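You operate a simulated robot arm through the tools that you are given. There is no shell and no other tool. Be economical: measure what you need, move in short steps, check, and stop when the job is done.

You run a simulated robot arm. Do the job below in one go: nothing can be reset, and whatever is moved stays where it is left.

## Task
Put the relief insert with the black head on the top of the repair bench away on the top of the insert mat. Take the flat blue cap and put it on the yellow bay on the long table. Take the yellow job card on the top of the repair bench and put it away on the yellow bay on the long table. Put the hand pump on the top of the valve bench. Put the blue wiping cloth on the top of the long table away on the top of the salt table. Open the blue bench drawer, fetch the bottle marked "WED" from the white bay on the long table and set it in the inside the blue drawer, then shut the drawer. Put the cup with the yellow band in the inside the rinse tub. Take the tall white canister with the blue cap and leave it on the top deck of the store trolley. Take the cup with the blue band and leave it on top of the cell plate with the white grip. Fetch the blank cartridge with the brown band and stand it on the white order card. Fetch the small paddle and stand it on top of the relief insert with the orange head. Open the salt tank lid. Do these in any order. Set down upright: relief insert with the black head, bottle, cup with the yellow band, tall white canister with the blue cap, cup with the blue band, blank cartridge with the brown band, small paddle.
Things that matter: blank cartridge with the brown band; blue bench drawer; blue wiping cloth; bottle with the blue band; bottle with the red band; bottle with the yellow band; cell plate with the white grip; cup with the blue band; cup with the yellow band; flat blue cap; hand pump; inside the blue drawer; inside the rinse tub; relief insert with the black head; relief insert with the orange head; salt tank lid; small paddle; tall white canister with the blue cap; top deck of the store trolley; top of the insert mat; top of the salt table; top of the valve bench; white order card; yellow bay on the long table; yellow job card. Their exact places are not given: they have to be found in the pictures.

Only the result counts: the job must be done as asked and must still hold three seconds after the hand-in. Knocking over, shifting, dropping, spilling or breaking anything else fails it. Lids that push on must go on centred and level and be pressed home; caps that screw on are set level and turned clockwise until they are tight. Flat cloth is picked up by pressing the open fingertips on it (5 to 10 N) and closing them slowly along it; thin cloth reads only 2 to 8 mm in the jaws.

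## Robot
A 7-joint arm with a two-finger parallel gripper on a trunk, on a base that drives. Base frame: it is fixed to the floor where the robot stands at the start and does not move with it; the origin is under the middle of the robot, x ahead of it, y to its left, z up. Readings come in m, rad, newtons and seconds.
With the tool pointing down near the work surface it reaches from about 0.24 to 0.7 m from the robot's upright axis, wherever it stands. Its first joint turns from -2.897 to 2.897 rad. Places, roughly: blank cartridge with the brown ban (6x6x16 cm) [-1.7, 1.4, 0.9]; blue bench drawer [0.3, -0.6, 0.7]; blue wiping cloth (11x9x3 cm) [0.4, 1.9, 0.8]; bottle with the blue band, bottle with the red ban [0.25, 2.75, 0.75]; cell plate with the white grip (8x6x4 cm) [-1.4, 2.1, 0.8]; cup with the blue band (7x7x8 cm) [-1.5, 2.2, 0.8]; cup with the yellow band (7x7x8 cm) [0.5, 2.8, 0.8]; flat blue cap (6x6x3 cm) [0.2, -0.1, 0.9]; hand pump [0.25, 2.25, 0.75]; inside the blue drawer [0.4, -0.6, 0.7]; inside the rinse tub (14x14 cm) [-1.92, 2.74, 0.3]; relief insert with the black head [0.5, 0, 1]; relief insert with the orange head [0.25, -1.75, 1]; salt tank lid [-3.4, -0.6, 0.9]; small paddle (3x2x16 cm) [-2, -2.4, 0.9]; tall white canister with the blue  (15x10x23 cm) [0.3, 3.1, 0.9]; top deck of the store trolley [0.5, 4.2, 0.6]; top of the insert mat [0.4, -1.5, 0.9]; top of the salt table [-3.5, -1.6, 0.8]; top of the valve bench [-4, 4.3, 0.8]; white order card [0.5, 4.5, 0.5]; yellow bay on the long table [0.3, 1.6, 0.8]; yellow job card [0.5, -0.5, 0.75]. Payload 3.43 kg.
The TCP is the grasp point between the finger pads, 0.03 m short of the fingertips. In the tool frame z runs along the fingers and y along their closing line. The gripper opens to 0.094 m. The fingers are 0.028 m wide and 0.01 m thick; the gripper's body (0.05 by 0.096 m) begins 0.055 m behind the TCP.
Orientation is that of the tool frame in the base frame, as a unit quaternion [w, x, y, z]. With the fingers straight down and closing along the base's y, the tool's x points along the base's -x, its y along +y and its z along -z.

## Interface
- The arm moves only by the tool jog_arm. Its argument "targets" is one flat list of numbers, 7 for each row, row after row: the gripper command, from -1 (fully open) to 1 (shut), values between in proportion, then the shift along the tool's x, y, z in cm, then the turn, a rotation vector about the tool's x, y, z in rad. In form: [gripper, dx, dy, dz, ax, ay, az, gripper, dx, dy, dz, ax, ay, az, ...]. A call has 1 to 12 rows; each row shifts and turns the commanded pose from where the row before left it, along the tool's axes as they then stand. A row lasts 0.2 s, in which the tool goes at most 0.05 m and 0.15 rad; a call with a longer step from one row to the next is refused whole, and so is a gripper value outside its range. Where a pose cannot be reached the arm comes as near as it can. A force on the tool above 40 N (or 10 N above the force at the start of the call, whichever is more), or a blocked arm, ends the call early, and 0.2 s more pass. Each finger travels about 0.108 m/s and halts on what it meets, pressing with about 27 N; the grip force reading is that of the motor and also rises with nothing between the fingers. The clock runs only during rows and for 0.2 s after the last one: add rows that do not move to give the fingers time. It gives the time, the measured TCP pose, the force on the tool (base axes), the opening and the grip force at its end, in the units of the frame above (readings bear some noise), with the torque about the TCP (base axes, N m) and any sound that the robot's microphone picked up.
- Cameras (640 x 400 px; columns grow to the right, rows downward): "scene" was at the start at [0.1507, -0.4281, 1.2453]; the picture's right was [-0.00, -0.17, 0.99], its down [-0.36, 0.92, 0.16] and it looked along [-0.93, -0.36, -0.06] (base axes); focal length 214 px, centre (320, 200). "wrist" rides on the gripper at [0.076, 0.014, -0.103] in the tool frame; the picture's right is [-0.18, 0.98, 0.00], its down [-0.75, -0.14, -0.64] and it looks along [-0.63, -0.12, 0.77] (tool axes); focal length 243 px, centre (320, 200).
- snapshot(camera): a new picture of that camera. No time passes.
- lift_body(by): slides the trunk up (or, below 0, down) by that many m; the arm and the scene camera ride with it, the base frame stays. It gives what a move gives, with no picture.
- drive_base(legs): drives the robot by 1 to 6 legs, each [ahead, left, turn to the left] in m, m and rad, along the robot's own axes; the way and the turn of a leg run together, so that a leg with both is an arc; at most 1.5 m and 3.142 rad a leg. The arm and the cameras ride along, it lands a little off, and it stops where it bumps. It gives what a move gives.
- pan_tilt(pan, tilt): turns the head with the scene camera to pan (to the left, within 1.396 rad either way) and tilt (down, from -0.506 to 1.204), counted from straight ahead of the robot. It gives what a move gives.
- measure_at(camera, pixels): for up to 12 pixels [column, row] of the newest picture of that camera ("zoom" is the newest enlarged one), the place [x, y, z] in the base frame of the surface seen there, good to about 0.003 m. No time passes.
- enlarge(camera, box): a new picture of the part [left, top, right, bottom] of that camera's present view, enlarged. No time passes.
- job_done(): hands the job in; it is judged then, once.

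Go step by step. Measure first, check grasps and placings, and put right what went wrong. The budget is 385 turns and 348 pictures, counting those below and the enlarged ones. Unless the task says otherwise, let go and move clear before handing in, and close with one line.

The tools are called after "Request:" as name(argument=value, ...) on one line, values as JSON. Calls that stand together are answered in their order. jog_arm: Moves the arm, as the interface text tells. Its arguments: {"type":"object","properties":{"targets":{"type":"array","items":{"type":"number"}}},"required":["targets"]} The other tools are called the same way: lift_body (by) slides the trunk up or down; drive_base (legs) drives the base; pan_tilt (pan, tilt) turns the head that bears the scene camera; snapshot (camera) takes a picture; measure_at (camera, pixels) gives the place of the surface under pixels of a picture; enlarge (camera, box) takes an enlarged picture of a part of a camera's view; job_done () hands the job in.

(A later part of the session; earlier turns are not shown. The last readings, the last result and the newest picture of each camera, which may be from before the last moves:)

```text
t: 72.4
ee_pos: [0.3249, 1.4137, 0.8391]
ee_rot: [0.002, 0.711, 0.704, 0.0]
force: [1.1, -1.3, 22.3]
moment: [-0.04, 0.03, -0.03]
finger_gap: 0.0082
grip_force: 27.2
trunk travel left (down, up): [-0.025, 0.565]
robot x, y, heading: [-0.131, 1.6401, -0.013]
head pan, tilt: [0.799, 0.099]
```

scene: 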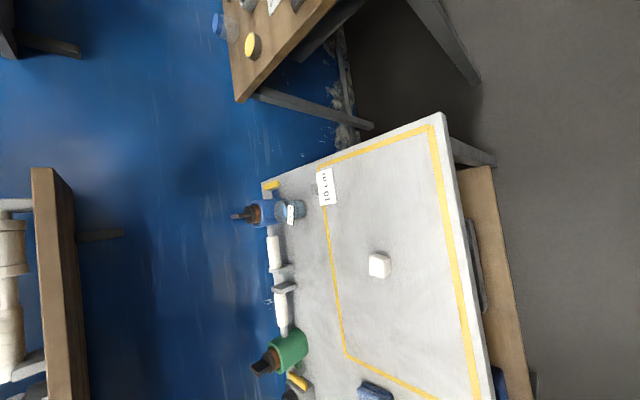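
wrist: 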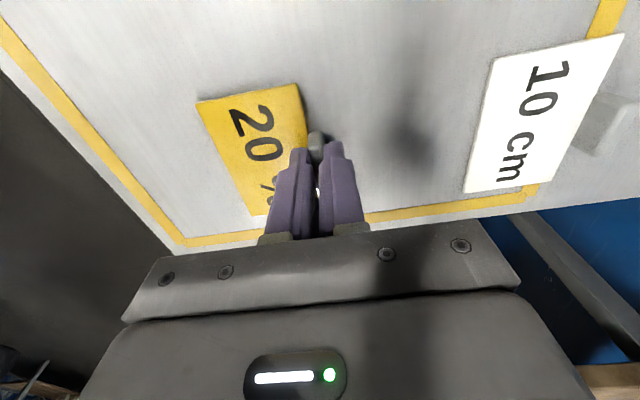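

Request:
jog_arm(targets=[0.9, 0, 0, -0.1, 0, 0, 0, 0.6, 0, 0, 0, 0, 0, 0, 0.4, 0, 0, 0, 0, 0, 0, 0.4, 0, 0, -1, 0, 0, 0, 0.2, 0, 0, -4, 0, 0, 0, 0, 0, 0, -4.5, 0, 0, 0, -0.5, 0, 0, -4.5, 0, 0, 0, -1, 0, 0, -4.5, 0, 0, 0, -1, 0, 0, -4.5, 0, 0, 0, -1, 0, 0, -4.5, 0, 0, 0])

Request:
snapshot(camera="wrist")

```text
t: 74.6
ee_pos: [0.3248, 1.4141, 1.1143]
ee_rot: [0.0, 0.71, 0.704, 0.0]
force: [1.0, -0.9, 0.3]
moment: [0.01, -0.03, 0.01]
finger_gap: 0.094
grip_force: 0.2
trunk travel left (down, up): [-0.025, 0.565]
robot x, y, heading: [-0.1311, 1.642, -0.012]
head pan, tilt: [0.799, 0.099]
```

```text
314 pictures are left
```

wrist: 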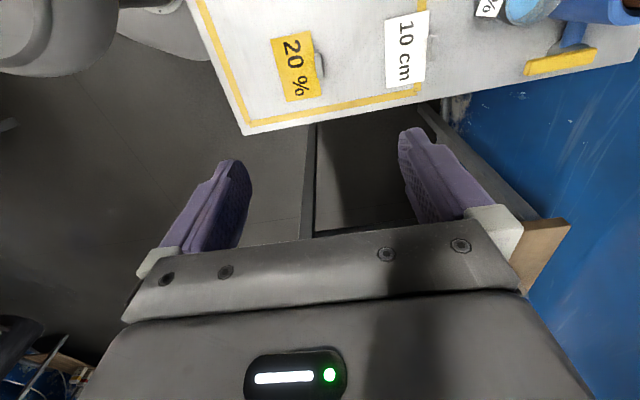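

The card lies in the bay. Now back to fetch the blue cap.

Request:
drive_base(legs=[[-0.25, 0, 0], [0, -1.5, 0], [0, -0.1, 0], [0.2, 0, 0]])

Request:
snapshot(camera="wrist")

```text
t: 85.4
ee_pos: [0.2244, -0.1939, 1.1134]
ee_rot: [0.0, 0.717, 0.697, 0.0]
force: [-1.0, 0.1, 0.5]
moment: [0.0, -0.01, 0.01]
finger_gap: 0.0942
grip_force: 0.0
trunk travel left (down, up): [-0.025, 0.565]
robot x, y, heading: [-0.2272, 0.0387, -0.037]
head pan, tilt: [0.799, 0.099]
```

```text
313 pictures are left
```

wrist: 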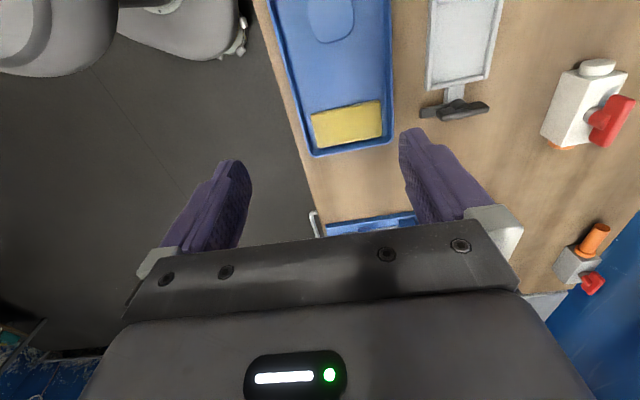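

Request:
jog_arm(targets=[-1, 2.7, 1.8, 0, 0, 0, 0, -1, 2.7, 1.8, 0, 0, 0, 0, -1, 0, 0, 4.5, 0, 0, 0, -1, 0, 0, 4.5, 0, 0, 0])

Request:
snapshot(camera="wrist")

```text
t: 86.4
ee_pos: [0.2632, -0.1439, 1.0223]
ee_rot: [0.0, 0.717, 0.697, -0.001]
force: [0.4, 0.2, 0.2]
moment: [0.03, -0.01, 0.02]
finger_gap: 0.0942
grip_force: 0.1
trunk travel left (down, up): [-0.025, 0.565]
robot x, y, heading: [-0.2255, 0.0426, -0.036]
head pan, tilt: [0.799, 0.099]
```

```text
312 pictures are left
```

wrist: 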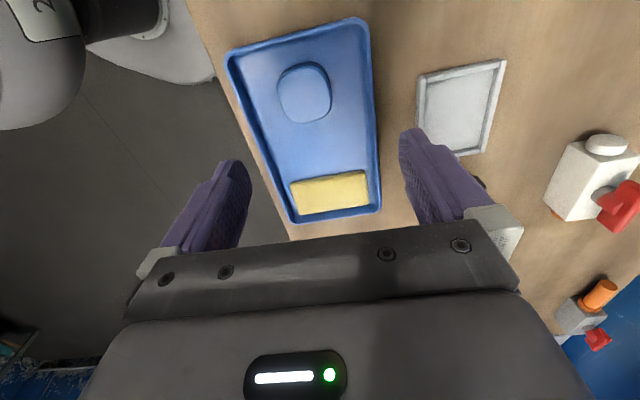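

Request:
measure_at(camera="wrist", pixels=[[304, 92], [281, 95], [327, 90], [303, 64], [306, 120], [285, 68], [325, 110], [262, 110], [345, 85], [370, 80], [238, 80], [320, 140]])

Request:
enlarge(camera="wrist", box=[210, 0, 400, 140])

```text
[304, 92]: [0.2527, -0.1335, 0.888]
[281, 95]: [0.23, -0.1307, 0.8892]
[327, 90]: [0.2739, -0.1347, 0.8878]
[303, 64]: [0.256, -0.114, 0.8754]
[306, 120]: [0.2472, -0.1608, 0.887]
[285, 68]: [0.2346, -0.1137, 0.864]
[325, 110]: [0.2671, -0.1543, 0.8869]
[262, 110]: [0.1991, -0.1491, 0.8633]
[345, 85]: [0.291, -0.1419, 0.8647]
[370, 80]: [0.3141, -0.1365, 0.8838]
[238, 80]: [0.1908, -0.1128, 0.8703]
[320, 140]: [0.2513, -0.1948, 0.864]
```

```text
2.86 times, centred on (305, 70) of wrist
```

zoom: 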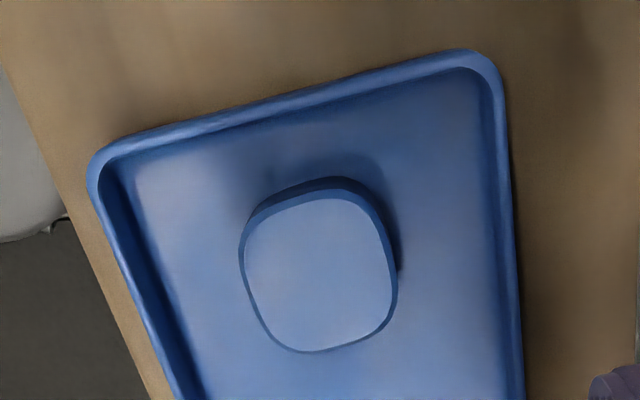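

Cap centre (0.253,-0.137), top 0.888, tray floor 0.864, rims at x≈0.20 and 0.31. I open only to 70 mm and go down to grip its sides.

Request:
jog_arm(targets=[-0.49, 0.67, -1.02, 0, 0, 0, 0, -0.49, 0, 0, 4.5, 0, 0, 0, -0.49, 0, 0, 4.5, 0, 0, 0, -0.49, 0, 0, 2, 0, 0, 0, -0.49, 0, 0, 1.2, 0, 0, 0, -0.49, 0, 0, 0, 0, 0, 0])

Request:
snapshot(camera="wrist")

```text
t: 87.8
ee_pos: [0.2522, -0.135, 0.901]
ee_rot: [0.0, 0.717, 0.697, 0.001]
force: [0.2, 0.3, 0.3]
moment: [-0.02, -0.02, 0.02]
finger_gap: 0.0698
grip_force: 0.1
trunk travel left (down, up): [-0.025, 0.565]
robot x, y, heading: [-0.226, 0.0381, -0.035]
head pan, tilt: [0.799, 0.099]
```

```text
310 pictures are left
```

wrist: 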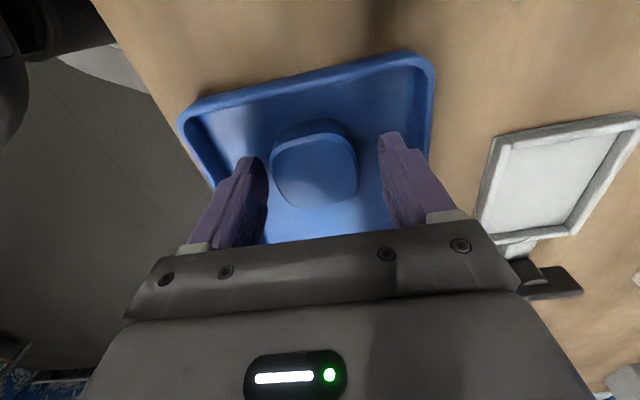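

Cap is centred between the fingers. Close.

Request:
jog_arm(targets=[-0.4, 0, 0, 0.15, 0, 0, 0, -0.1, 0, 0, 0, 0, 0, 0, 0.2, 0, 0, 0, 0, 0, 0, 0.6, 0, 0, 0, 0, 0, 0, 0.8, 0, 0, 0, 0, 0, 0, 0.8, 0, 0, -1, 0, 0, 0, 0.8, 0, 0, -4, 0, 0, 0, 0.8, 0, 0, -4.5, 0, 0, 0, 0.8, 0, 0, -4.5, 0, 0, 0, 0.8, 0, 0, -4.5, 0, 0, 0, 0.8, 0, 0, -4.5, 0, 0, 0])

Request:
snapshot(camera="wrist")

```text
t: 90.2
ee_pos: [0.2508, -0.1333, 1.1321]
ee_rot: [0.0, 0.717, 0.697, 0.0]
force: [0.4, 0.8, -0.4]
moment: [-0.02, 0.01, 0.01]
finger_gap: 0.049
grip_force: 27.0
trunk travel left (down, up): [-0.025, 0.565]
robot x, y, heading: [-0.2256, 0.0386, -0.035]
head pan, tilt: [0.799, 0.099]
```

```text
309 pictures are left
```

wrist: 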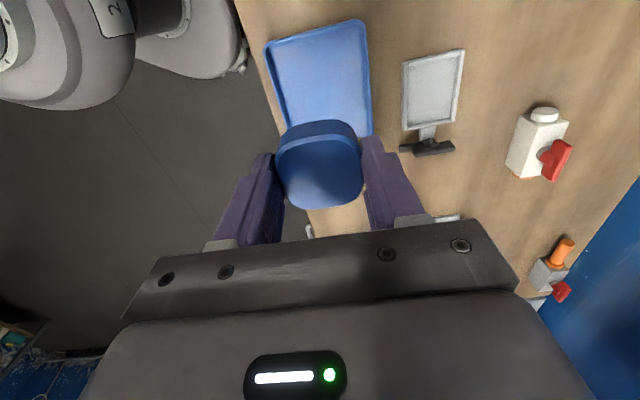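

Cap held (49 mm). Drive to the yellow bay's left half.

Request:
drive_base(legs=[[-0.15, 0, 0.035], [0, 1.5, 0], [0, 0.33, 0], [0.18, 0, 0]])

Request:
snapshot(camera="wrist")

```text
t: 101.6
ee_pos: [0.3242, 1.7054, 1.1315]
ee_rot: [0.0, 0.717, 0.697, 0.0]
force: [-0.4, 0.3, -0.6]
moment: [-0.04, 0.01, -0.01]
finger_gap: 0.049
grip_force: 27.5
trunk travel left (down, up): [-0.025, 0.565]
robot x, y, heading: [-0.153, 1.8858, -0.037]
head pan, tilt: [0.799, 0.099]
```

```text
308 pictures are left
```

wrist: 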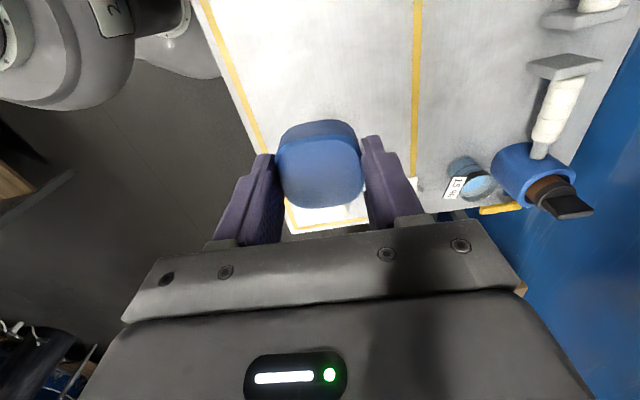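

Request:
jog_arm(targets=[0.8, 2.93, -2.48, 0, 0, 0, 0, 0.8, 0, 0, 4.5, 0, 0, 0, 0.8, 0, 0, 4.5, 0, 0, 0, 0.8, 0, 0, 4.5, 0, 0, 0, 0.8, 0, 0, 4.5, 0, 0, 0, 0.8, 0, 0, 4.5, 0, 0, 0, 0.8, 0, 0, 4.5, 0, 0, 0, 0.8, 0, 0, 2, 0, 0, 0, 0.8, 0, 0, 0, 0, 0, 0])

Request:
snapshot(camera="wrist")

```text
t: 103.6
ee_pos: [0.3024, 1.7367, 0.8415]
ee_rot: [0.0, 0.718, 0.696, 0.0]
force: [-0.1, -0.1, 0.0]
moment: [0.02, -0.01, -0.02]
finger_gap: 0.0491
grip_force: 26.6
trunk travel left (down, up): [-0.025, 0.565]
robot x, y, heading: [-0.155, 1.8818, -0.034]
head pan, tilt: [0.799, 0.099]
```

```text
307 pictures are left
```

wrist: 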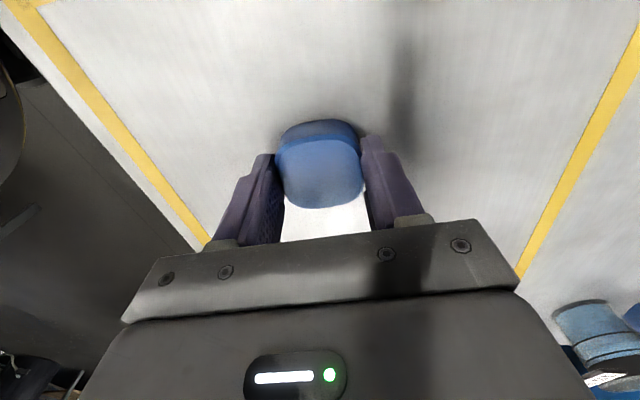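

Request:
jog_arm(targets=[0.8, 0, 0, 0.4, 0, 0, 0, 0.8, 0, 0, 0.2, 0, 0, 0, 0.8, 0, 0, 0.15, 0, 0, 0, 0.8, 0, 0, 0.1, 0, 0, 0])

```text
t: 104.6
ee_pos: [0.3016, 1.7371, 0.8359]
ee_rot: [0.002, 0.717, 0.697, 0.0]
force: [4.4, -0.8, 23.9]
moment: [0.04, -0.07, -0.03]
finger_gap: 0.0493
grip_force: 26.9
trunk travel left (down, up): [-0.025, 0.565]
robot x, y, heading: [-0.1517, 1.8798, -0.036]
head pan, tilt: [0.799, 0.099]
```

Request:
jog_arm(targets=[0.8, 0, 0, -0.15, 0, 0, 0, 0, 0, 0, 0, 0, 0, 0, -0.4, 0, 0, 0, 0, 0, 0, -0.5, 0, 0, -1, 0, 0, 0, -0.5, 0, 0, -4, 0, 0, 0, -1, 0, 0, -4.5, 0, 0, 0, -1, 0, 0, -4.5, 0, 0, 0, -1, 0, 0, -4.5, 0, 0, 0, -1, 0, 0, -4.5, 0, 0, 0, -1, 0, 0, -4.5, 0, 0, 0, -1, 0, 0, -2.5, 0, 0, 0])

Request:
pan_tilt(pan=0.8, tilt=0.1)

Request:
snapshot(camera="scene")

Request:
snapshot(camera="wrist")

```text
t: 107.0
ee_pos: [0.3021, 1.7338, 1.1359]
ee_rot: [0.0, 0.718, 0.696, 0.0]
force: [-0.1, -0.3, -0.2]
moment: [0.03, 0.01, 0.03]
finger_gap: 0.0939
grip_force: 0.1
trunk travel left (down, up): [-0.025, 0.565]
robot x, y, heading: [-0.1581, 1.8863, -0.036]
head pan, tilt: [0.799, 0.099]
```

```text
t: 107.6
ee_pos: [0.303, 1.7345, 1.1352]
ee_rot: [0.0, 0.717, 0.697, 0.0]
force: [-0.1, -0.6, 0.1]
moment: [0.01, -0.01, -0.01]
finger_gap: 0.0939
grip_force: 0.0
trunk travel left (down, up): [-0.025, 0.565]
robot x, y, heading: [-0.1513, 1.8809, -0.037]
head pan, tilt: [0.799, 0.099]
```

```text
306 pictures are left
```

scene: 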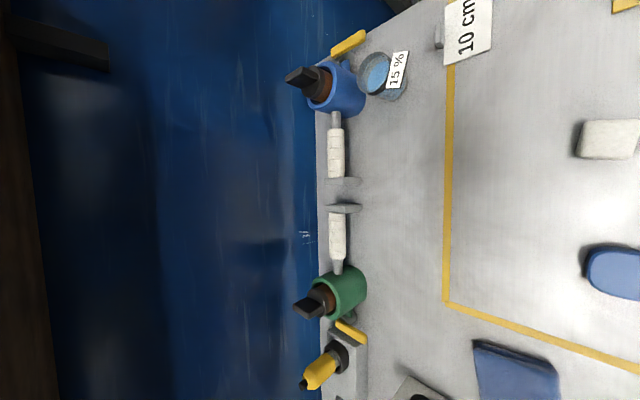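

```text
305 pictures are left
```

wrist: 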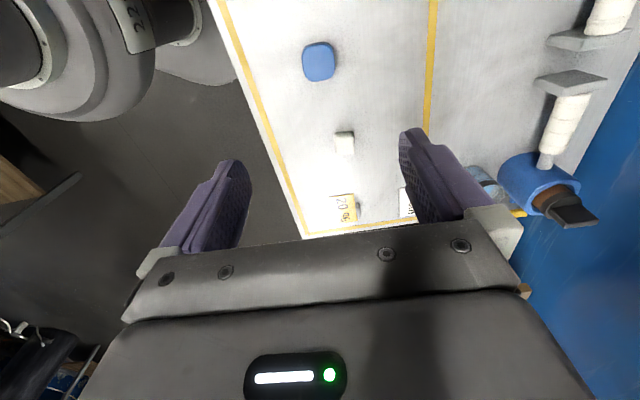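

The cap sits in the bay with the card and white block clear. I turn the tool back and drive along the table to survey it.

Request:
jog_arm(targets=[-1, 0, 0, 0, 0, 0, -0.145, -1, 0, 0, 0, 0, 0, -0.145, -1, 0, 0, 0, 0, 0, -0.145, -1, 0, 0, 0, 0, 0, -0.145, -1, 0, 0, 0, 0, 0, -0.145, -1, 0, 0, 0, 0, 0, -0.145, -1, 0, 0, 0, 0, 0, -0.145, -1, 0, 0, 0, 0, 0, -0.145, -1, 0, 0, 0, 0, 0, -0.145, -1, 0, 0, 0, 0, 0, -0.145, -1, 0, 0, 0, 0, 0, -0.145])

Request:
drive_base(legs=[[-0.15, 0, 0.036], [0, 0.6, 0]])

Request:
pan_tilt(pan=0, tilt=-0.5)

Request:
snapshot(camera="scene")

```text
t: 110.0
ee_pos: [0.2979, 1.7351, 1.1341]
ee_rot: [0.0, 0.0, 1.0, 0.0]
force: [0.9, 0.4, -0.2]
moment: [-0.03, 0.02, 0.01]
finger_gap: 0.0941
grip_force: 0.1
trunk travel left (down, up): [-0.025, 0.565]
robot x, y, heading: [-0.1537, 1.8825, -0.038]
head pan, tilt: [0.799, 0.099]
```

```text
t: 114.3
ee_pos: [0.1563, 2.3516, 1.1346]
ee_rot: [-0.001, -0.017, 1.0, 0.0]
force: [1.3, 0.5, -0.1]
moment: [0.04, -0.02, 0.01]
finger_gap: 0.0941
grip_force: 0.1
trunk travel left (down, up): [-0.025, 0.565]
robot x, y, heading: [-0.3017, 2.4785, 0.006]
head pan, tilt: [0.799, 0.099]
```

```text
t: 115.4
ee_pos: [0.1569, 2.3514, 1.135]
ee_rot: [0.0, -0.018, 1.0, 0.001]
force: [0.8, 0.1, -0.5]
moment: [0.01, 0.01, -0.01]
finger_gap: 0.0943
grip_force: 0.0
trunk travel left (down, up): [-0.025, 0.565]
robot x, y, heading: [-0.3028, 2.4795, -0.002]
head pan, tilt: [0.0, -0.499]
```

```text
304 pictures are left
```

scene: 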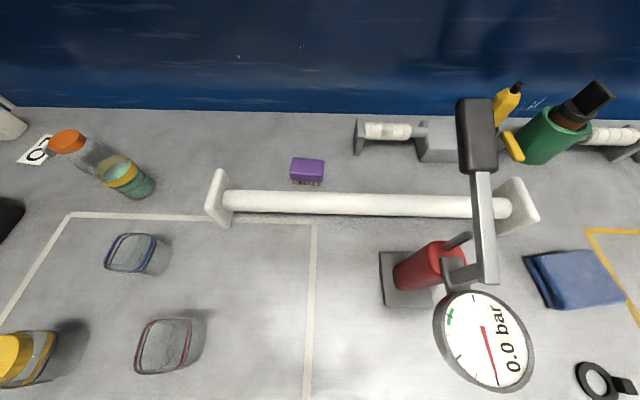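

White bay with three banded bottles at left, the hand pump with gauge at (450,290), the blue cloth at right. I move further left to see the rest.

Request:
measure_at(camera="scene", pixels=[[130, 238], [160, 335], [20, 350], [66, 140], [122, 175], [484, 340], [430, 265], [477, 130], [580, 275], [395, 290], [485, 230], [70, 216]])

Request:
enlarge(camera="scene", box=[0, 100, 320, 400])

Request:
drive_base(legs=[[0, 0.55, 0]])

Request:
snapshot(camera="scene")

```text
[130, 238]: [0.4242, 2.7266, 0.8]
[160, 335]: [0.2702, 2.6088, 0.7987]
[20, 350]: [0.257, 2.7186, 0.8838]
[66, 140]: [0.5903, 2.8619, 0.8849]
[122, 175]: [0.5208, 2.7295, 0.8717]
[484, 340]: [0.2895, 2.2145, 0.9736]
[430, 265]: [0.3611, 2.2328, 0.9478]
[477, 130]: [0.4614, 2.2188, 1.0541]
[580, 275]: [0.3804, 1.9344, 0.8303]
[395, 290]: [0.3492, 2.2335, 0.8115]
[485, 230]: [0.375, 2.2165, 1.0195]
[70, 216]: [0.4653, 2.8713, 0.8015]
```

```text
1.33 times, centred on (160, 250) of scene
```

zoom: 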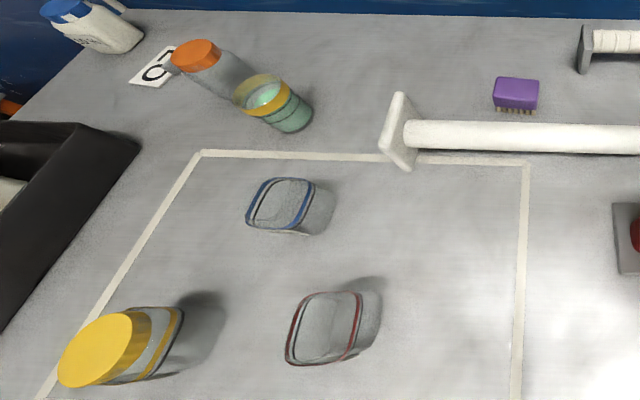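

```text
t: 118.6
ee_pos: [0.153, 2.9025, 1.135]
ee_rot: [0.0, -0.018, 1.0, -0.001]
force: [0.8, -0.1, -0.3]
moment: [0.02, 0.01, 0.03]
finger_gap: 0.0939
grip_force: 0.0
trunk travel left (down, up): [-0.025, 0.565]
robot x, y, heading: [-0.3086, 3.0296, -0.002]
head pan, tilt: [0.0, -0.499]
```

```text
302 pictures are left
```

scene: 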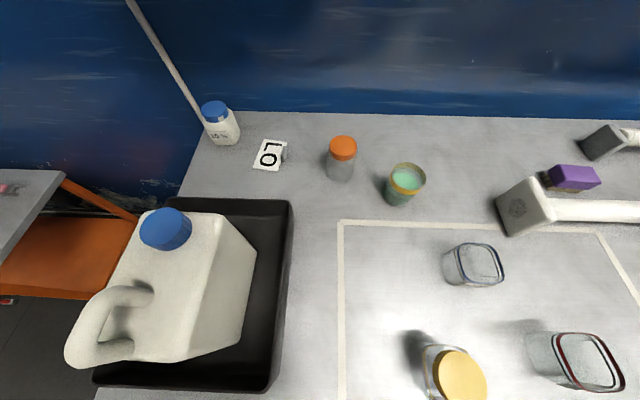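

The jug with the blue cap is at (170,280) in a black tray; the yellow-banded cup holds green liquid at (405,182). I measure the jug and look closer.

Request:
measure_at(camera="scene", pixels=[[165, 222], [168, 238], [195, 225], [250, 245], [190, 350], [125, 295], [85, 345], [140, 350], [270, 300], [150, 385], [405, 175], [340, 148]])

Request:
enlarge(camera="scene", box=[50, 180, 310, 400])

Request:
enlarge(camera="scene", box=[320, 220, 640, 400])

```text
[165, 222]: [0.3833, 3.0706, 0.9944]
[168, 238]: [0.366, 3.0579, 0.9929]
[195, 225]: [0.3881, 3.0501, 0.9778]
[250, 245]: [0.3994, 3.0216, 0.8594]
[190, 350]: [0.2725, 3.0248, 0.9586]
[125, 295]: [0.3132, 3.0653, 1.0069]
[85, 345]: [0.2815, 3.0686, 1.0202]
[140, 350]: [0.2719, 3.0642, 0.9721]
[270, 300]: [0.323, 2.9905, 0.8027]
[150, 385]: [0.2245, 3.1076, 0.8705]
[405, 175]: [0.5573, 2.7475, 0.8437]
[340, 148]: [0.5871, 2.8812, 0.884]
```

```text
1.82 times, centred on (180, 290) of scene
```

zoom: 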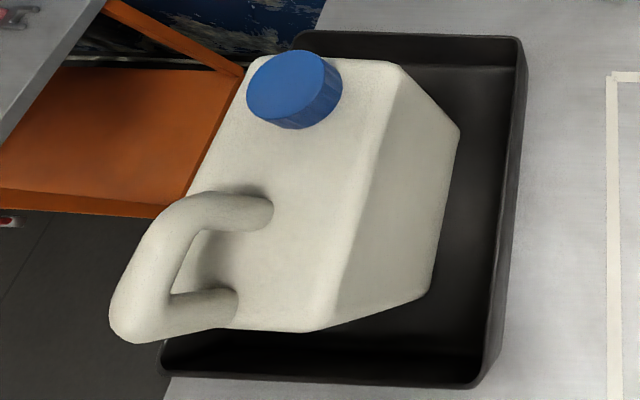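

```text
2.00 times, centred on (480, 310) of scene
```

zoom: 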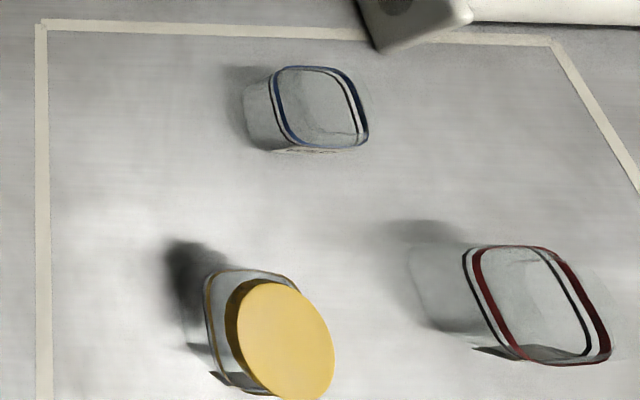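

The handle arch runs along x at y≈3.066 on top of the jug. I measure its bar and the body extents.

Request:
measure_at(camera="scene", pixels=[[92, 323], [102, 305], [113, 295], [78, 350], [135, 290], [148, 296], [85, 360], [175, 215], [215, 225], [185, 362], [160, 330], [235, 330]])

```text
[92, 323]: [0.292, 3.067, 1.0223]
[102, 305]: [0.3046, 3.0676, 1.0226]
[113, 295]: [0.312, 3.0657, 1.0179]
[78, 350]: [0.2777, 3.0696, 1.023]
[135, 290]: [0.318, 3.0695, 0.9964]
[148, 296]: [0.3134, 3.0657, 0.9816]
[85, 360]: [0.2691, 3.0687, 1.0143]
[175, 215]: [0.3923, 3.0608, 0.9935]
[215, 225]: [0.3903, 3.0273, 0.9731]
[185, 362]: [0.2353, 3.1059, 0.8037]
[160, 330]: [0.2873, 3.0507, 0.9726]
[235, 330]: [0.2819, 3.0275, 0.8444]
```

Handle top z≈1.022 over x 0.275–0.312, y≈3.067. I drive ahead a little and go over it.

Request:
drive_base(legs=[[0.12, 0, 0]])

Request:
jog_arm(targets=[-1, -0.87, 4.1, 0, 0, 0, 0, -1, -0.87, 4.1, 0, 0, 0, 0, -1, -0.87, 4.1, 0, 0, 0, 0, -1, -0.87, 4.1, 0, 0, 0, 0, -1, 0, 0, 4, 0, 0, 0])

Request:
snapshot(camera="wrist")

```text
t: 119.8
ee_pos: [0.2745, 2.9033, 1.1342]
ee_rot: [0.0, -0.018, 1.0, 0.0]
force: [-1.0, 0.3, -0.1]
moment: [0.01, 0.0, -0.02]
finger_gap: 0.0938
grip_force: 0.1
trunk travel left (down, up): [-0.025, 0.565]
robot x, y, heading: [-0.1854, 3.0359, 0.004]
head pan, tilt: [0.0, -0.499]
```

```text
t: 121.0
ee_pos: [0.3047, 3.0696, 1.0937]
ee_rot: [0.0, -0.019, 1.0, 0.0]
force: [-0.3, 1.2, 0.8]
moment: [0.0, 0.0, -0.04]
finger_gap: 0.0939
grip_force: 0.1
trunk travel left (down, up): [-0.025, 0.565]
robot x, y, heading: [-0.1868, 3.0306, 0.005]
head pan, tilt: [0.0, -0.499]
```

```text
299 pictures are left
```

wrist: 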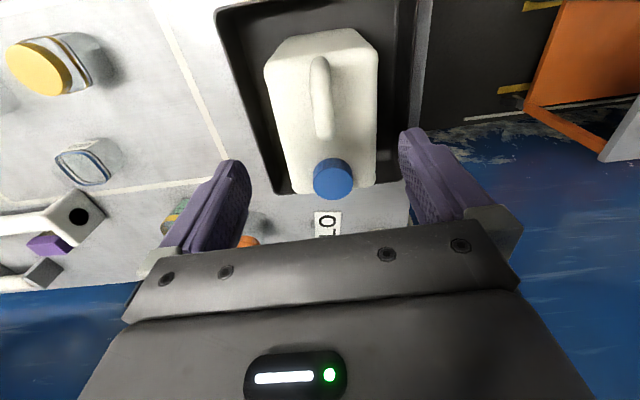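

Aligned over the handle. Before gripping I look toward the trolley to plan the placing.

Request:
pan_tilt(pan=1.1, tilt=-0.4)

Request:
snapshot(camera="scene")

```text
t: 122.4
ee_pos: [0.3058, 3.0702, 1.0942]
ee_rot: [0.0, -0.019, 1.0, 0.0]
force: [1.3, 0.0, 0.0]
moment: [0.02, 0.0, -0.02]
finger_gap: 0.0938
grip_force: 0.1
trunk travel left (down, up): [-0.025, 0.565]
robot x, y, heading: [-0.1854, 3.0316, 0.007]
head pan, tilt: [1.1, -0.4]
```

```text
298 pictures are left
```

scene: 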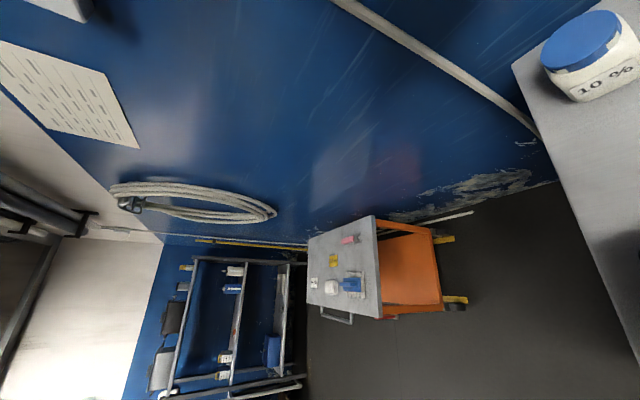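

Request:
measure_at(camera="scene", pixels=[[378, 312], [372, 220], [312, 238], [310, 300], [333, 287], [334, 261], [350, 240], [355, 283], [345, 270], [322, 262]])

Request:
enlarge(camera="scene", box=[290, 200, 480, 330])

```text
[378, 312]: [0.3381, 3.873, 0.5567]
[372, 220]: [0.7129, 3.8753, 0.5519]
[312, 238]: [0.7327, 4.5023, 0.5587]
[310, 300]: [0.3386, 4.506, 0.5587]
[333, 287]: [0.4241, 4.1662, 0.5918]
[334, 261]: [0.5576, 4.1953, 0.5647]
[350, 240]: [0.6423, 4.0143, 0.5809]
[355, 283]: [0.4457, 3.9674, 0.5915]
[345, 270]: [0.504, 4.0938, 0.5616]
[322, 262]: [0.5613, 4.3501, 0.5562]
```

```text
3.08 times, centred on (385, 265) of scene
```

zoom: 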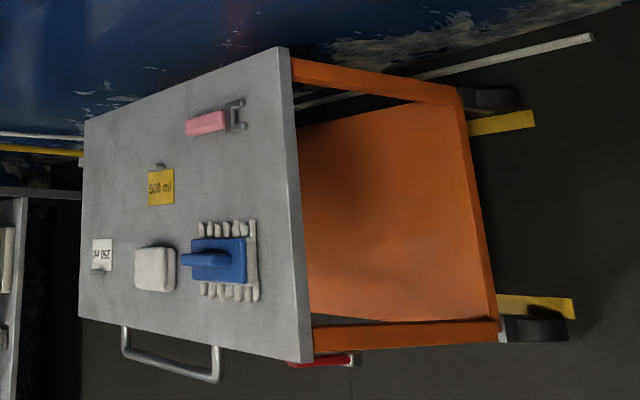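

The trolley deck is z≈0.558, x 0.34–0.72, y 3.87–4.505 with several items; there is free space around (0.6,4.33). I lower onto the handle and grip.

Request:
jog_arm(targets=[-1, 0, -0.2, 4.2, 0, 0, 0, -1, 0, 0, 3, 0, 0, 0, -1, 0, 0, 1, 0, 0, 0, -0.2, 0, 0, 0, 0, 0, 0, 0.3, 0, 0, 0, 0, 0, 0, 0.8, 0, 0, 0, 0, 0, 0, 1, 0, 0, 0, 0, 0, 0, 1, 0, 0, 0, 0, 0, 0])

Request:
snapshot(camera="wrist")

```text
t: 124.2
ee_pos: [0.3048, 3.0664, 1.0126]
ee_rot: [0.001, -0.019, 1.0, 0.0]
force: [0.8, -0.5, -0.8]
moment: [0.01, 0.11, -0.01]
finger_gap: 0.0203
grip_force: 27.1
trunk travel left (down, up): [-0.025, 0.565]
robot x, y, heading: [-0.1848, 3.0301, 0.004]
head pan, tilt: [1.1, -0.4]
```

```text
296 pictures are left
```

wrist: 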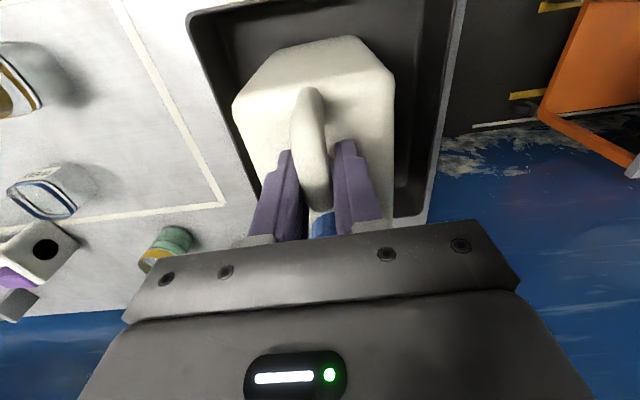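

Handle gripped (20 mm). I lift slowly and watch the weight and any tilt.

Request:
jog_arm(targets=[1, 0, 0, -1, 0, 0, 0, 1, 0, 0, -1.5, 0, 0, 0, 1, 0, 0, -2.5, 0, 0, 0])

Request:
snapshot(camera="wrist")

```text
t: 125.0
ee_pos: [0.3044, 3.0667, 1.0618]
ee_rot: [0.0, -0.018, 1.0, 0.0]
force: [1.0, -0.5, -2.6]
moment: [-0.01, 0.14, 0.0]
finger_gap: 0.0203
grip_force: 26.9
trunk travel left (down, up): [-0.025, 0.565]
robot x, y, heading: [-0.1857, 3.0332, 0.005]
head pan, tilt: [1.1, -0.4]
```

```text
295 pictures are left
```

wrist: 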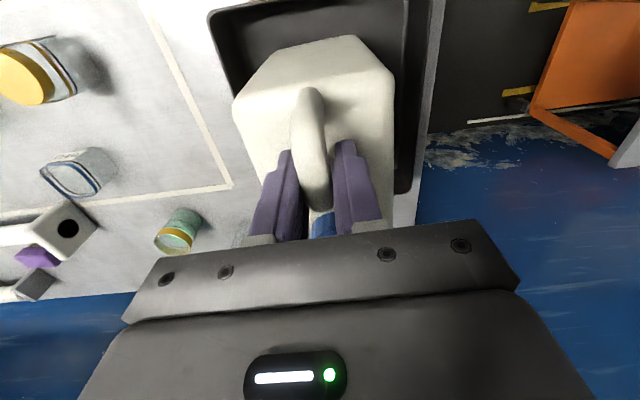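

Light and steady. Lift more, back off and drive to the trolley.

Request:
jog_arm(targets=[1, 0, 0, -4, 0, 0, 0, 1, 0, 0, -4, 0, 0, 0])

Request:
drive_base(legs=[[-0.35, 0, 0], [0, 1.2, 0]])

Request:
pan_tilt(pan=0.3, tilt=-0.5)

Request:
snapshot(camera="scene")

Request:
snapshot(camera="wrist")

```text
t: 125.6
ee_pos: [0.3044, 3.068, 1.1437]
ee_rot: [0.0, -0.019, 1.0, 0.0]
force: [0.4, 0.0, -2.1]
moment: [0.0, 0.06, 0.0]
finger_gap: 0.0201
grip_force: 27.4
trunk travel left (down, up): [-0.025, 0.565]
robot x, y, heading: [-0.1874, 3.0333, 0.006]
head pan, tilt: [1.1, -0.4]
```

```text
t: 133.5
ee_pos: [-0.0597, 4.2724, 1.1432]
ee_rot: [0.0, -0.027, 1.0, 0.0]
force: [-0.6, -0.7, -2.9]
moment: [0.01, 0.07, -0.03]
finger_gap: 0.0204
grip_force: 26.4
trunk travel left (down, up): [-0.025, 0.565]
robot x, y, heading: [-0.5513, 4.2282, 0.028]
head pan, tilt: [1.1, -0.4]
```

```text
t: 134.6
ee_pos: [-0.059, 4.2723, 1.1429]
ee_rot: [0.0, -0.027, 1.0, 0.0]
force: [-0.6, 0.7, -3.1]
moment: [0.02, 0.09, -0.01]
finger_gap: 0.0205
grip_force: 27.1
trunk travel left (down, up): [-0.025, 0.565]
robot x, y, heading: [-0.5449, 4.2237, 0.024]
head pan, tilt: [0.3, -0.499]
```

```text
294 pictures are left
```

scene: 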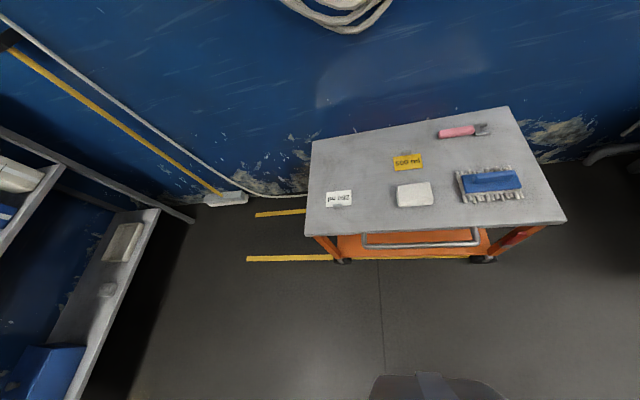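

```text
293 pictures are left
```

wrist: 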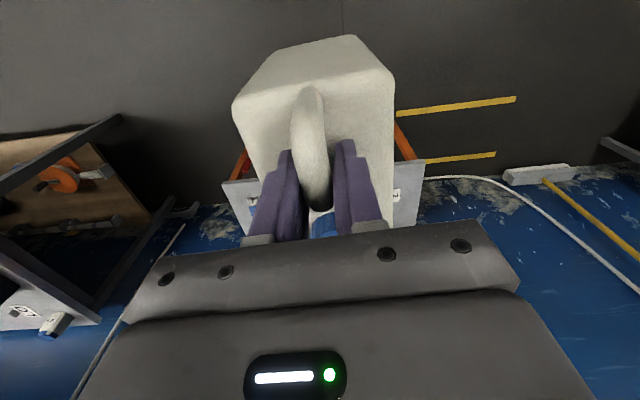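

Request:
measure_at(camera="scene", pixels=[[311, 142], [304, 232], [508, 107], [338, 196], [326, 193], [351, 206], [408, 162], [400, 185], [432, 205], [475, 240], [345, 150], [465, 130]])

Request:
enlarge(camera="scene", box=[290, 100, 580, 270])

```text
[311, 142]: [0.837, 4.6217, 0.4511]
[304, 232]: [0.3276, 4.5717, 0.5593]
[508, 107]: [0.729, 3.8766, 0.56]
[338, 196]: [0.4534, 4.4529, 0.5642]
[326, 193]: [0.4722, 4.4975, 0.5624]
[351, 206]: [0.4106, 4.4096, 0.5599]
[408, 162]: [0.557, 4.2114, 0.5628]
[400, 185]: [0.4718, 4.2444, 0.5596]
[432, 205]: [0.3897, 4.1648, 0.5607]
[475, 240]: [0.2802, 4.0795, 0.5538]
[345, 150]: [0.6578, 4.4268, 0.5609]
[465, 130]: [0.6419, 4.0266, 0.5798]
```

```text
2.21 times, centred on (435, 185) of scene
```

zoom: 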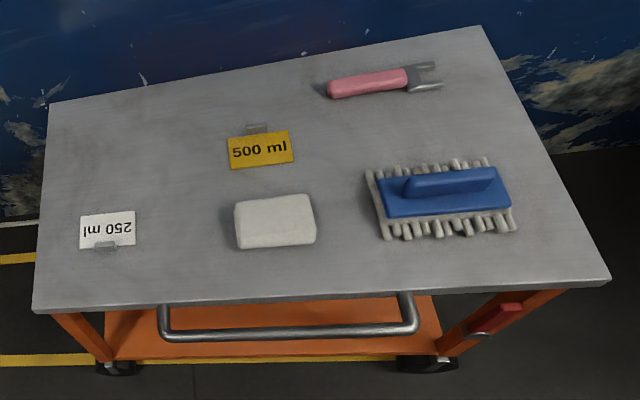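

The deck edge is x 0.33–0.73, y 3.87–4.57; white "250 ml" card at (0.445,4.453). The jug will go at about (0.59,4.36). I drive up.

Request:
drive_base(legs=[[0, 0.1, -0.024], [0.5, 0, 0]])

Request:
snapshot(camera="scene")

```text
t: 138.3
ee_pos: [0.4383, 4.3682, 1.1429]
ee_rot: [0.0, -0.02, 1.0, 0.0]
force: [0.4, -0.4, -1.7]
moment: [0.0, 0.1, -0.02]
finger_gap: 0.0205
grip_force: 26.7
trunk travel left (down, up): [-0.025, 0.565]
robot x, y, heading: [-0.0544, 4.3297, 0.009]
head pan, tilt: [0.3, -0.499]
```

```text
291 pictures are left
```

scene: 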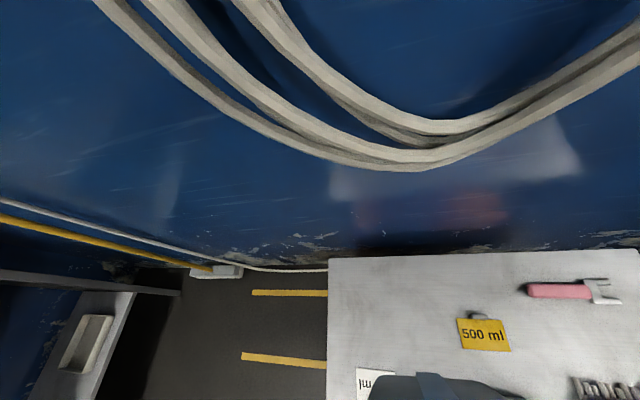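

Request:
jog_arm(targets=[1, -4.07, -0.43, 0, 0, 0, 0, 1, -4.07, -0.43, 0, 0, 0, 0, 1, -4.07, -0.43, 0, 0, 0, 0, 1, 0, 0, 4.5, 0, 0, 0, 1, 0, 0, 4.5, 0, 0, 0, 1, 0, 0, 4.5, 0, 0, 0, 1, 0, 0, 4.5, 0, 0, 0, 1, 0, 0, 4.5, 0, 0, 0, 1, 0, 0, 4.5, 0, 0, 0, 1, 0, 0, 4.5, 0, 0, 0, 1, 0, 0, 3.5, 0, 0, 0])

Request:
snapshot(camera="wrist")

Request:
snapshot(camera="scene")

```text
t: 140.7
ee_pos: [0.5628, 4.3595, 0.7934]
ee_rot: [0.001, -0.02, 1.0, -0.001]
force: [0.7, 0.5, -2.6]
moment: [0.0, 0.07, -0.02]
finger_gap: 0.0204
grip_force: 27.0
trunk travel left (down, up): [-0.025, 0.565]
robot x, y, heading: [-0.0558, 4.3309, 0.009]
head pan, tilt: [0.3, -0.499]
```

```text
290 pictures are left
```

wrist: 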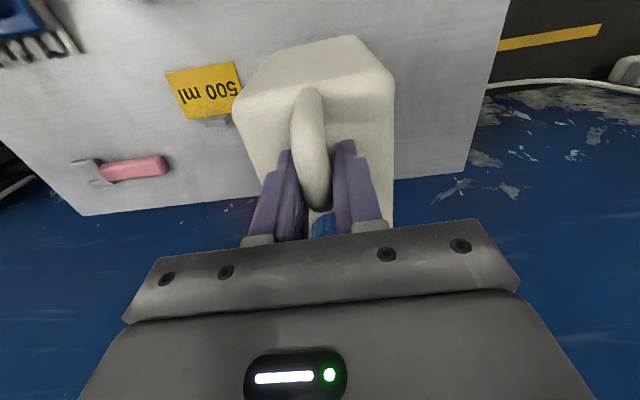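

```text
289 pictures are left
```

scene: 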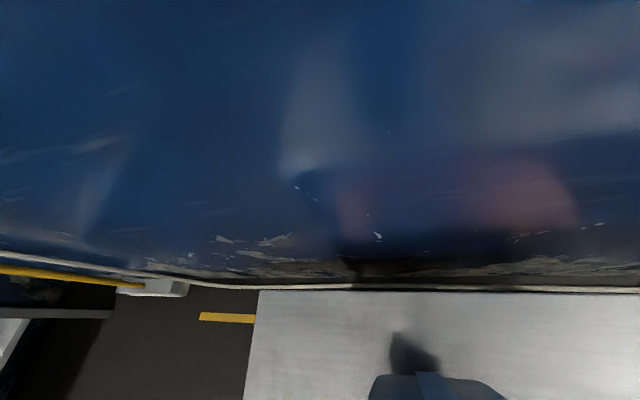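

Clear of the yellow card. Lower to contact in small steps.

Request:
jog_arm(targets=[1, 0, 0, 1, 0, 0, 0, 1, 0, 0, 0.5, 0, 0, 0, 1, 0, 0, 0.3, 0, 0, 0, 1, 0, 0, 0.3, 0, 0, 0, 1, 0, 0, 0.3, 0, 0, 0, 1, 0, 0, 0.2, 0, 0, 0])

```text
t: 142.1
ee_pos: [0.561, 4.3587, 0.7684]
ee_rot: [0.0, -0.02, 1.0, -0.001]
force: [-2.5, 0.1, 3.9]
moment: [0.02, -0.19, 0.02]
finger_gap: 0.0203
grip_force: 26.9
trunk travel left (down, up): [-0.025, 0.565]
robot x, y, heading: [-0.053, 4.3276, 0.008]
head pan, tilt: [0.3, -0.499]
```

Request:
jog_arm(targets=[1, 0, 0, 0.1, 0, 0, 0, 1, 0, 0, 0, 0, 0, 0, 0.6, 0, 0, 0, 0, 0, 0, 0.2, 0, 0, 0, 0, 0, 0, -0.3, 0, 0, 0, 0, 0, 0, -0.8, 0, 0, 0, 0, 0, 0, -1, 0, 0, -2, 0, 0, 0, -1, 0, 0, -4, 0, 0, 0, -1, 0, 0, -4.5, 0, 0, 0, -1, 0, 0, -4.5, 0, 0, 0, -1, 0, 0, -4.5, 0, 0, 0])

Request:
snapshot(camera="wrist")

```text
t: 144.5
ee_pos: [0.5621, 4.3578, 0.9626]
ee_rot: [0.0, -0.02, 1.0, 0.0]
force: [-0.2, 0.5, 0.1]
moment: [0.03, 0.01, -0.01]
finger_gap: 0.094
grip_force: 0.1
trunk travel left (down, up): [-0.025, 0.565]
robot x, y, heading: [-0.0539, 4.3331, 0.005]
head pan, tilt: [0.3, -0.499]
```

```text
288 pictures are left
```

wrist: 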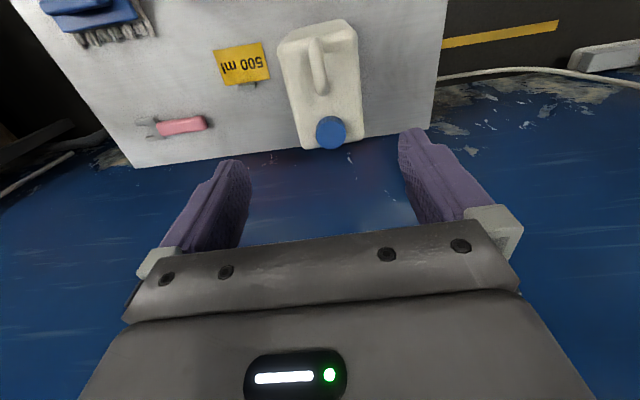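

Jug stands on the deck. Now retract and go for the yellow-banded cup.

Request:
jog_arm(targets=[-1, 2, 0, -4.5, 0, 0, 0, -1, 4, 0, -3, 0, 0, 0, -1, 4, 0, -3, 0, 0, 0, -1, 4, 0, -3, 0, 0, 0, -1, 4, 0, -3, 0, 0, 0])

Request:
drive_base(legs=[[-0.3, 0, 0], [0, -1.5, 0], [0, -0.05, 0], [0.2, 0, 0]])

Request:
pan_tilt(pan=0, tilt=-0.4)

Request:
snapshot(camera="scene")

Request:
snapshot(camera="wrist")

```text
t: 145.7
ee_pos: [0.3794, 4.3533, 1.1247]
ee_rot: [0.0, -0.02, 1.0, 0.0]
force: [0.3, 0.7, -1.1]
moment: [-0.01, 0.05, 0.0]
finger_gap: 0.0941
grip_force: 0.1
trunk travel left (down, up): [-0.025, 0.565]
robot x, y, heading: [-0.0533, 4.3271, 0.008]
head pan, tilt: [0.3, -0.499]
```

```text
t: 156.7
ee_pos: [0.3087, 2.7633, 1.1246]
ee_rot: [0.0, -0.027, 1.0, 0.0]
force: [-0.7, 0.4, -0.4]
moment: [0.0, -0.01, 0.04]
finger_gap: 0.0937
grip_force: 0.0
trunk travel left (down, up): [-0.025, 0.565]
robot x, y, heading: [-0.1233, 2.7362, 0.021]
head pan, tilt: [0.3, -0.499]
```

```text
t: 157.5
ee_pos: [0.3096, 2.764, 1.1233]
ee_rot: [0.001, -0.027, 1.0, 0.001]
force: [0.0, -0.1, 0.1]
moment: [0.0, 0.03, -0.02]
finger_gap: 0.0939
grip_force: 0.0
trunk travel left (down, up): [-0.025, 0.565]
robot x, y, heading: [-0.1195, 2.7348, 0.021]
head pan, tilt: [0.0, -0.4]
```

```text
287 pictures are left
```

scene: 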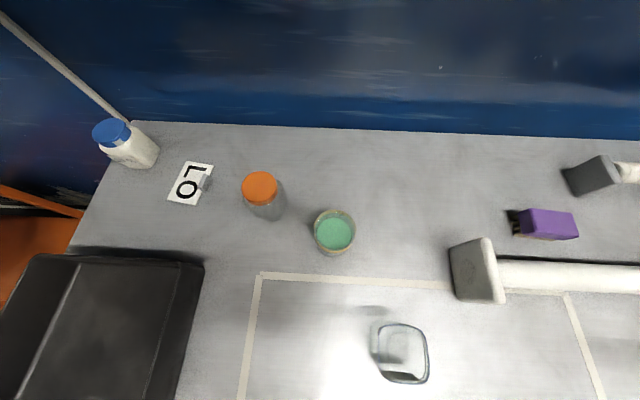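

```text
286 pictures are left
```

wrist: 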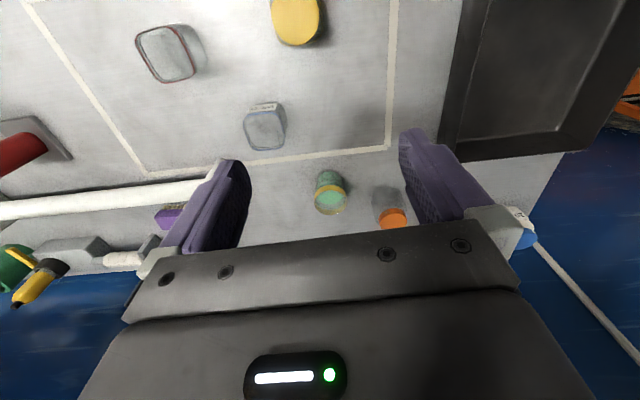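

The cup is at (335,233). I measure it and enlarge the bottles to read their labels.

Request:
measure_at(camera="scene", pixels=[[335, 233], [316, 230], [355, 232], [335, 212], [333, 252], [262, 185], [280, 195], [330, 270], [270, 215]])

Request:
enlarge(camera="wrist", box=[120, 0, 340, 160])

Request:
enlarge(camera="scene", box=[230, 160, 370, 270])

```text
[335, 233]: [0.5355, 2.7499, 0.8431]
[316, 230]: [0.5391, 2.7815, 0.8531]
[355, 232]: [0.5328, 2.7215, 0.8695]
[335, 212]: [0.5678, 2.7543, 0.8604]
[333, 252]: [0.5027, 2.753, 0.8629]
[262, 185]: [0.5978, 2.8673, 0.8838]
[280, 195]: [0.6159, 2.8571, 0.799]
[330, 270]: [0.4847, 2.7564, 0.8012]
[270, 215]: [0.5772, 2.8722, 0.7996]
```

```text
2.50 times, centred on (230, 80) of wrist
```

zoom: 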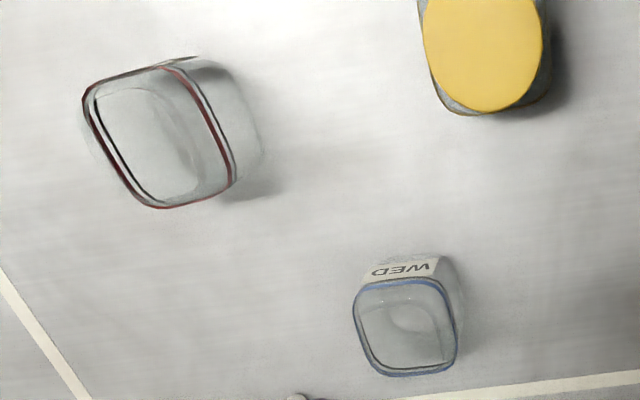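

```text
3.64 times, centred on (300, 215) of scene
```

zoom: 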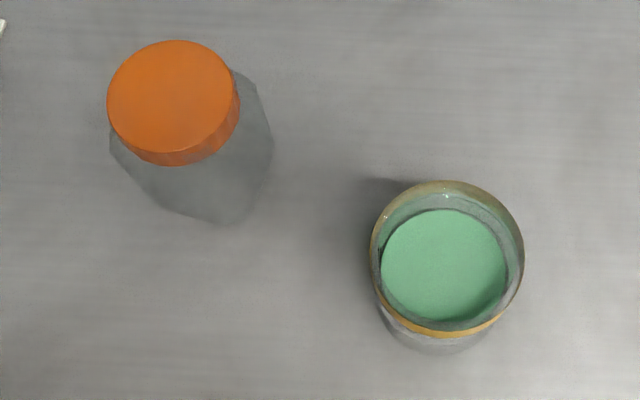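

WED is the blue-banded bottle. The cup centre is about (0.536,2.751), rim z≈0.872. I edge forward and move over it.

Request:
drive_base(legs=[[0.06, 0, -0.02]])

Request:
jog_arm(targets=[-1, -4, -0.5, 0, 0, 0, 0, -1, -4, -0.5, 0, 0, 0, 0, -1, -4, -0.5, 0, 0, 0, 0, -1, -4, -0.5, 0, 0, 0, 0, -1, 0, 0, 4.5, 0, 0, 0, -1, 0, 0, 4.5, 0, 0, 0, -1, 0, 0, 4.5, 0, 0, 0])

Request:
snapshot(camera="wrist")

```text
t: 158.6
ee_pos: [0.3566, 2.7566, 1.1234]
ee_rot: [-0.002, -0.018, 1.0, 0.0]
force: [-0.3, 0.2, 0.4]
moment: [0.01, 0.0, 0.0]
finger_gap: 0.0939
grip_force: 0.1
trunk travel left (down, up): [-0.025, 0.565]
robot x, y, heading: [-0.0746, 2.7319, 0.006]
head pan, tilt: [0.0, -0.4]
stopped in leg 1: the robot was blocked; the commanded pose is now the measured one
```

```text
t: 160.2
ee_pos: [0.5159, 2.7439, 0.9887]
ee_rot: [-0.001, -0.017, 1.0, 0.0]
force: [-0.3, 0.3, 0.1]
moment: [0.0, -0.01, -0.01]
finger_gap: 0.094
grip_force: 0.0
trunk travel left (down, up): [-0.025, 0.565]
robot x, y, heading: [-0.0762, 2.7352, 0.004]
head pan, tilt: [0.0, -0.4]
```

```text
283 pictures are left
```

wrist: 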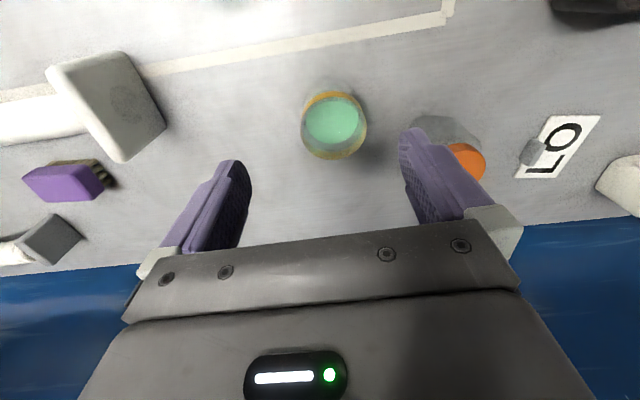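

Request:
measure_at(camera="wrist", pixels=[[304, 128], [365, 123], [333, 123], [335, 158], [330, 93], [450, 170], [455, 140]])

```text
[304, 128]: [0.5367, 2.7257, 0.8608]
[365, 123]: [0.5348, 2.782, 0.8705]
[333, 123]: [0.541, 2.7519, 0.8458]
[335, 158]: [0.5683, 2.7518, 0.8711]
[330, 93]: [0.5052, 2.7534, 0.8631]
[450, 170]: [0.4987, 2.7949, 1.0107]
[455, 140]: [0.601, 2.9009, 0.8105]
```

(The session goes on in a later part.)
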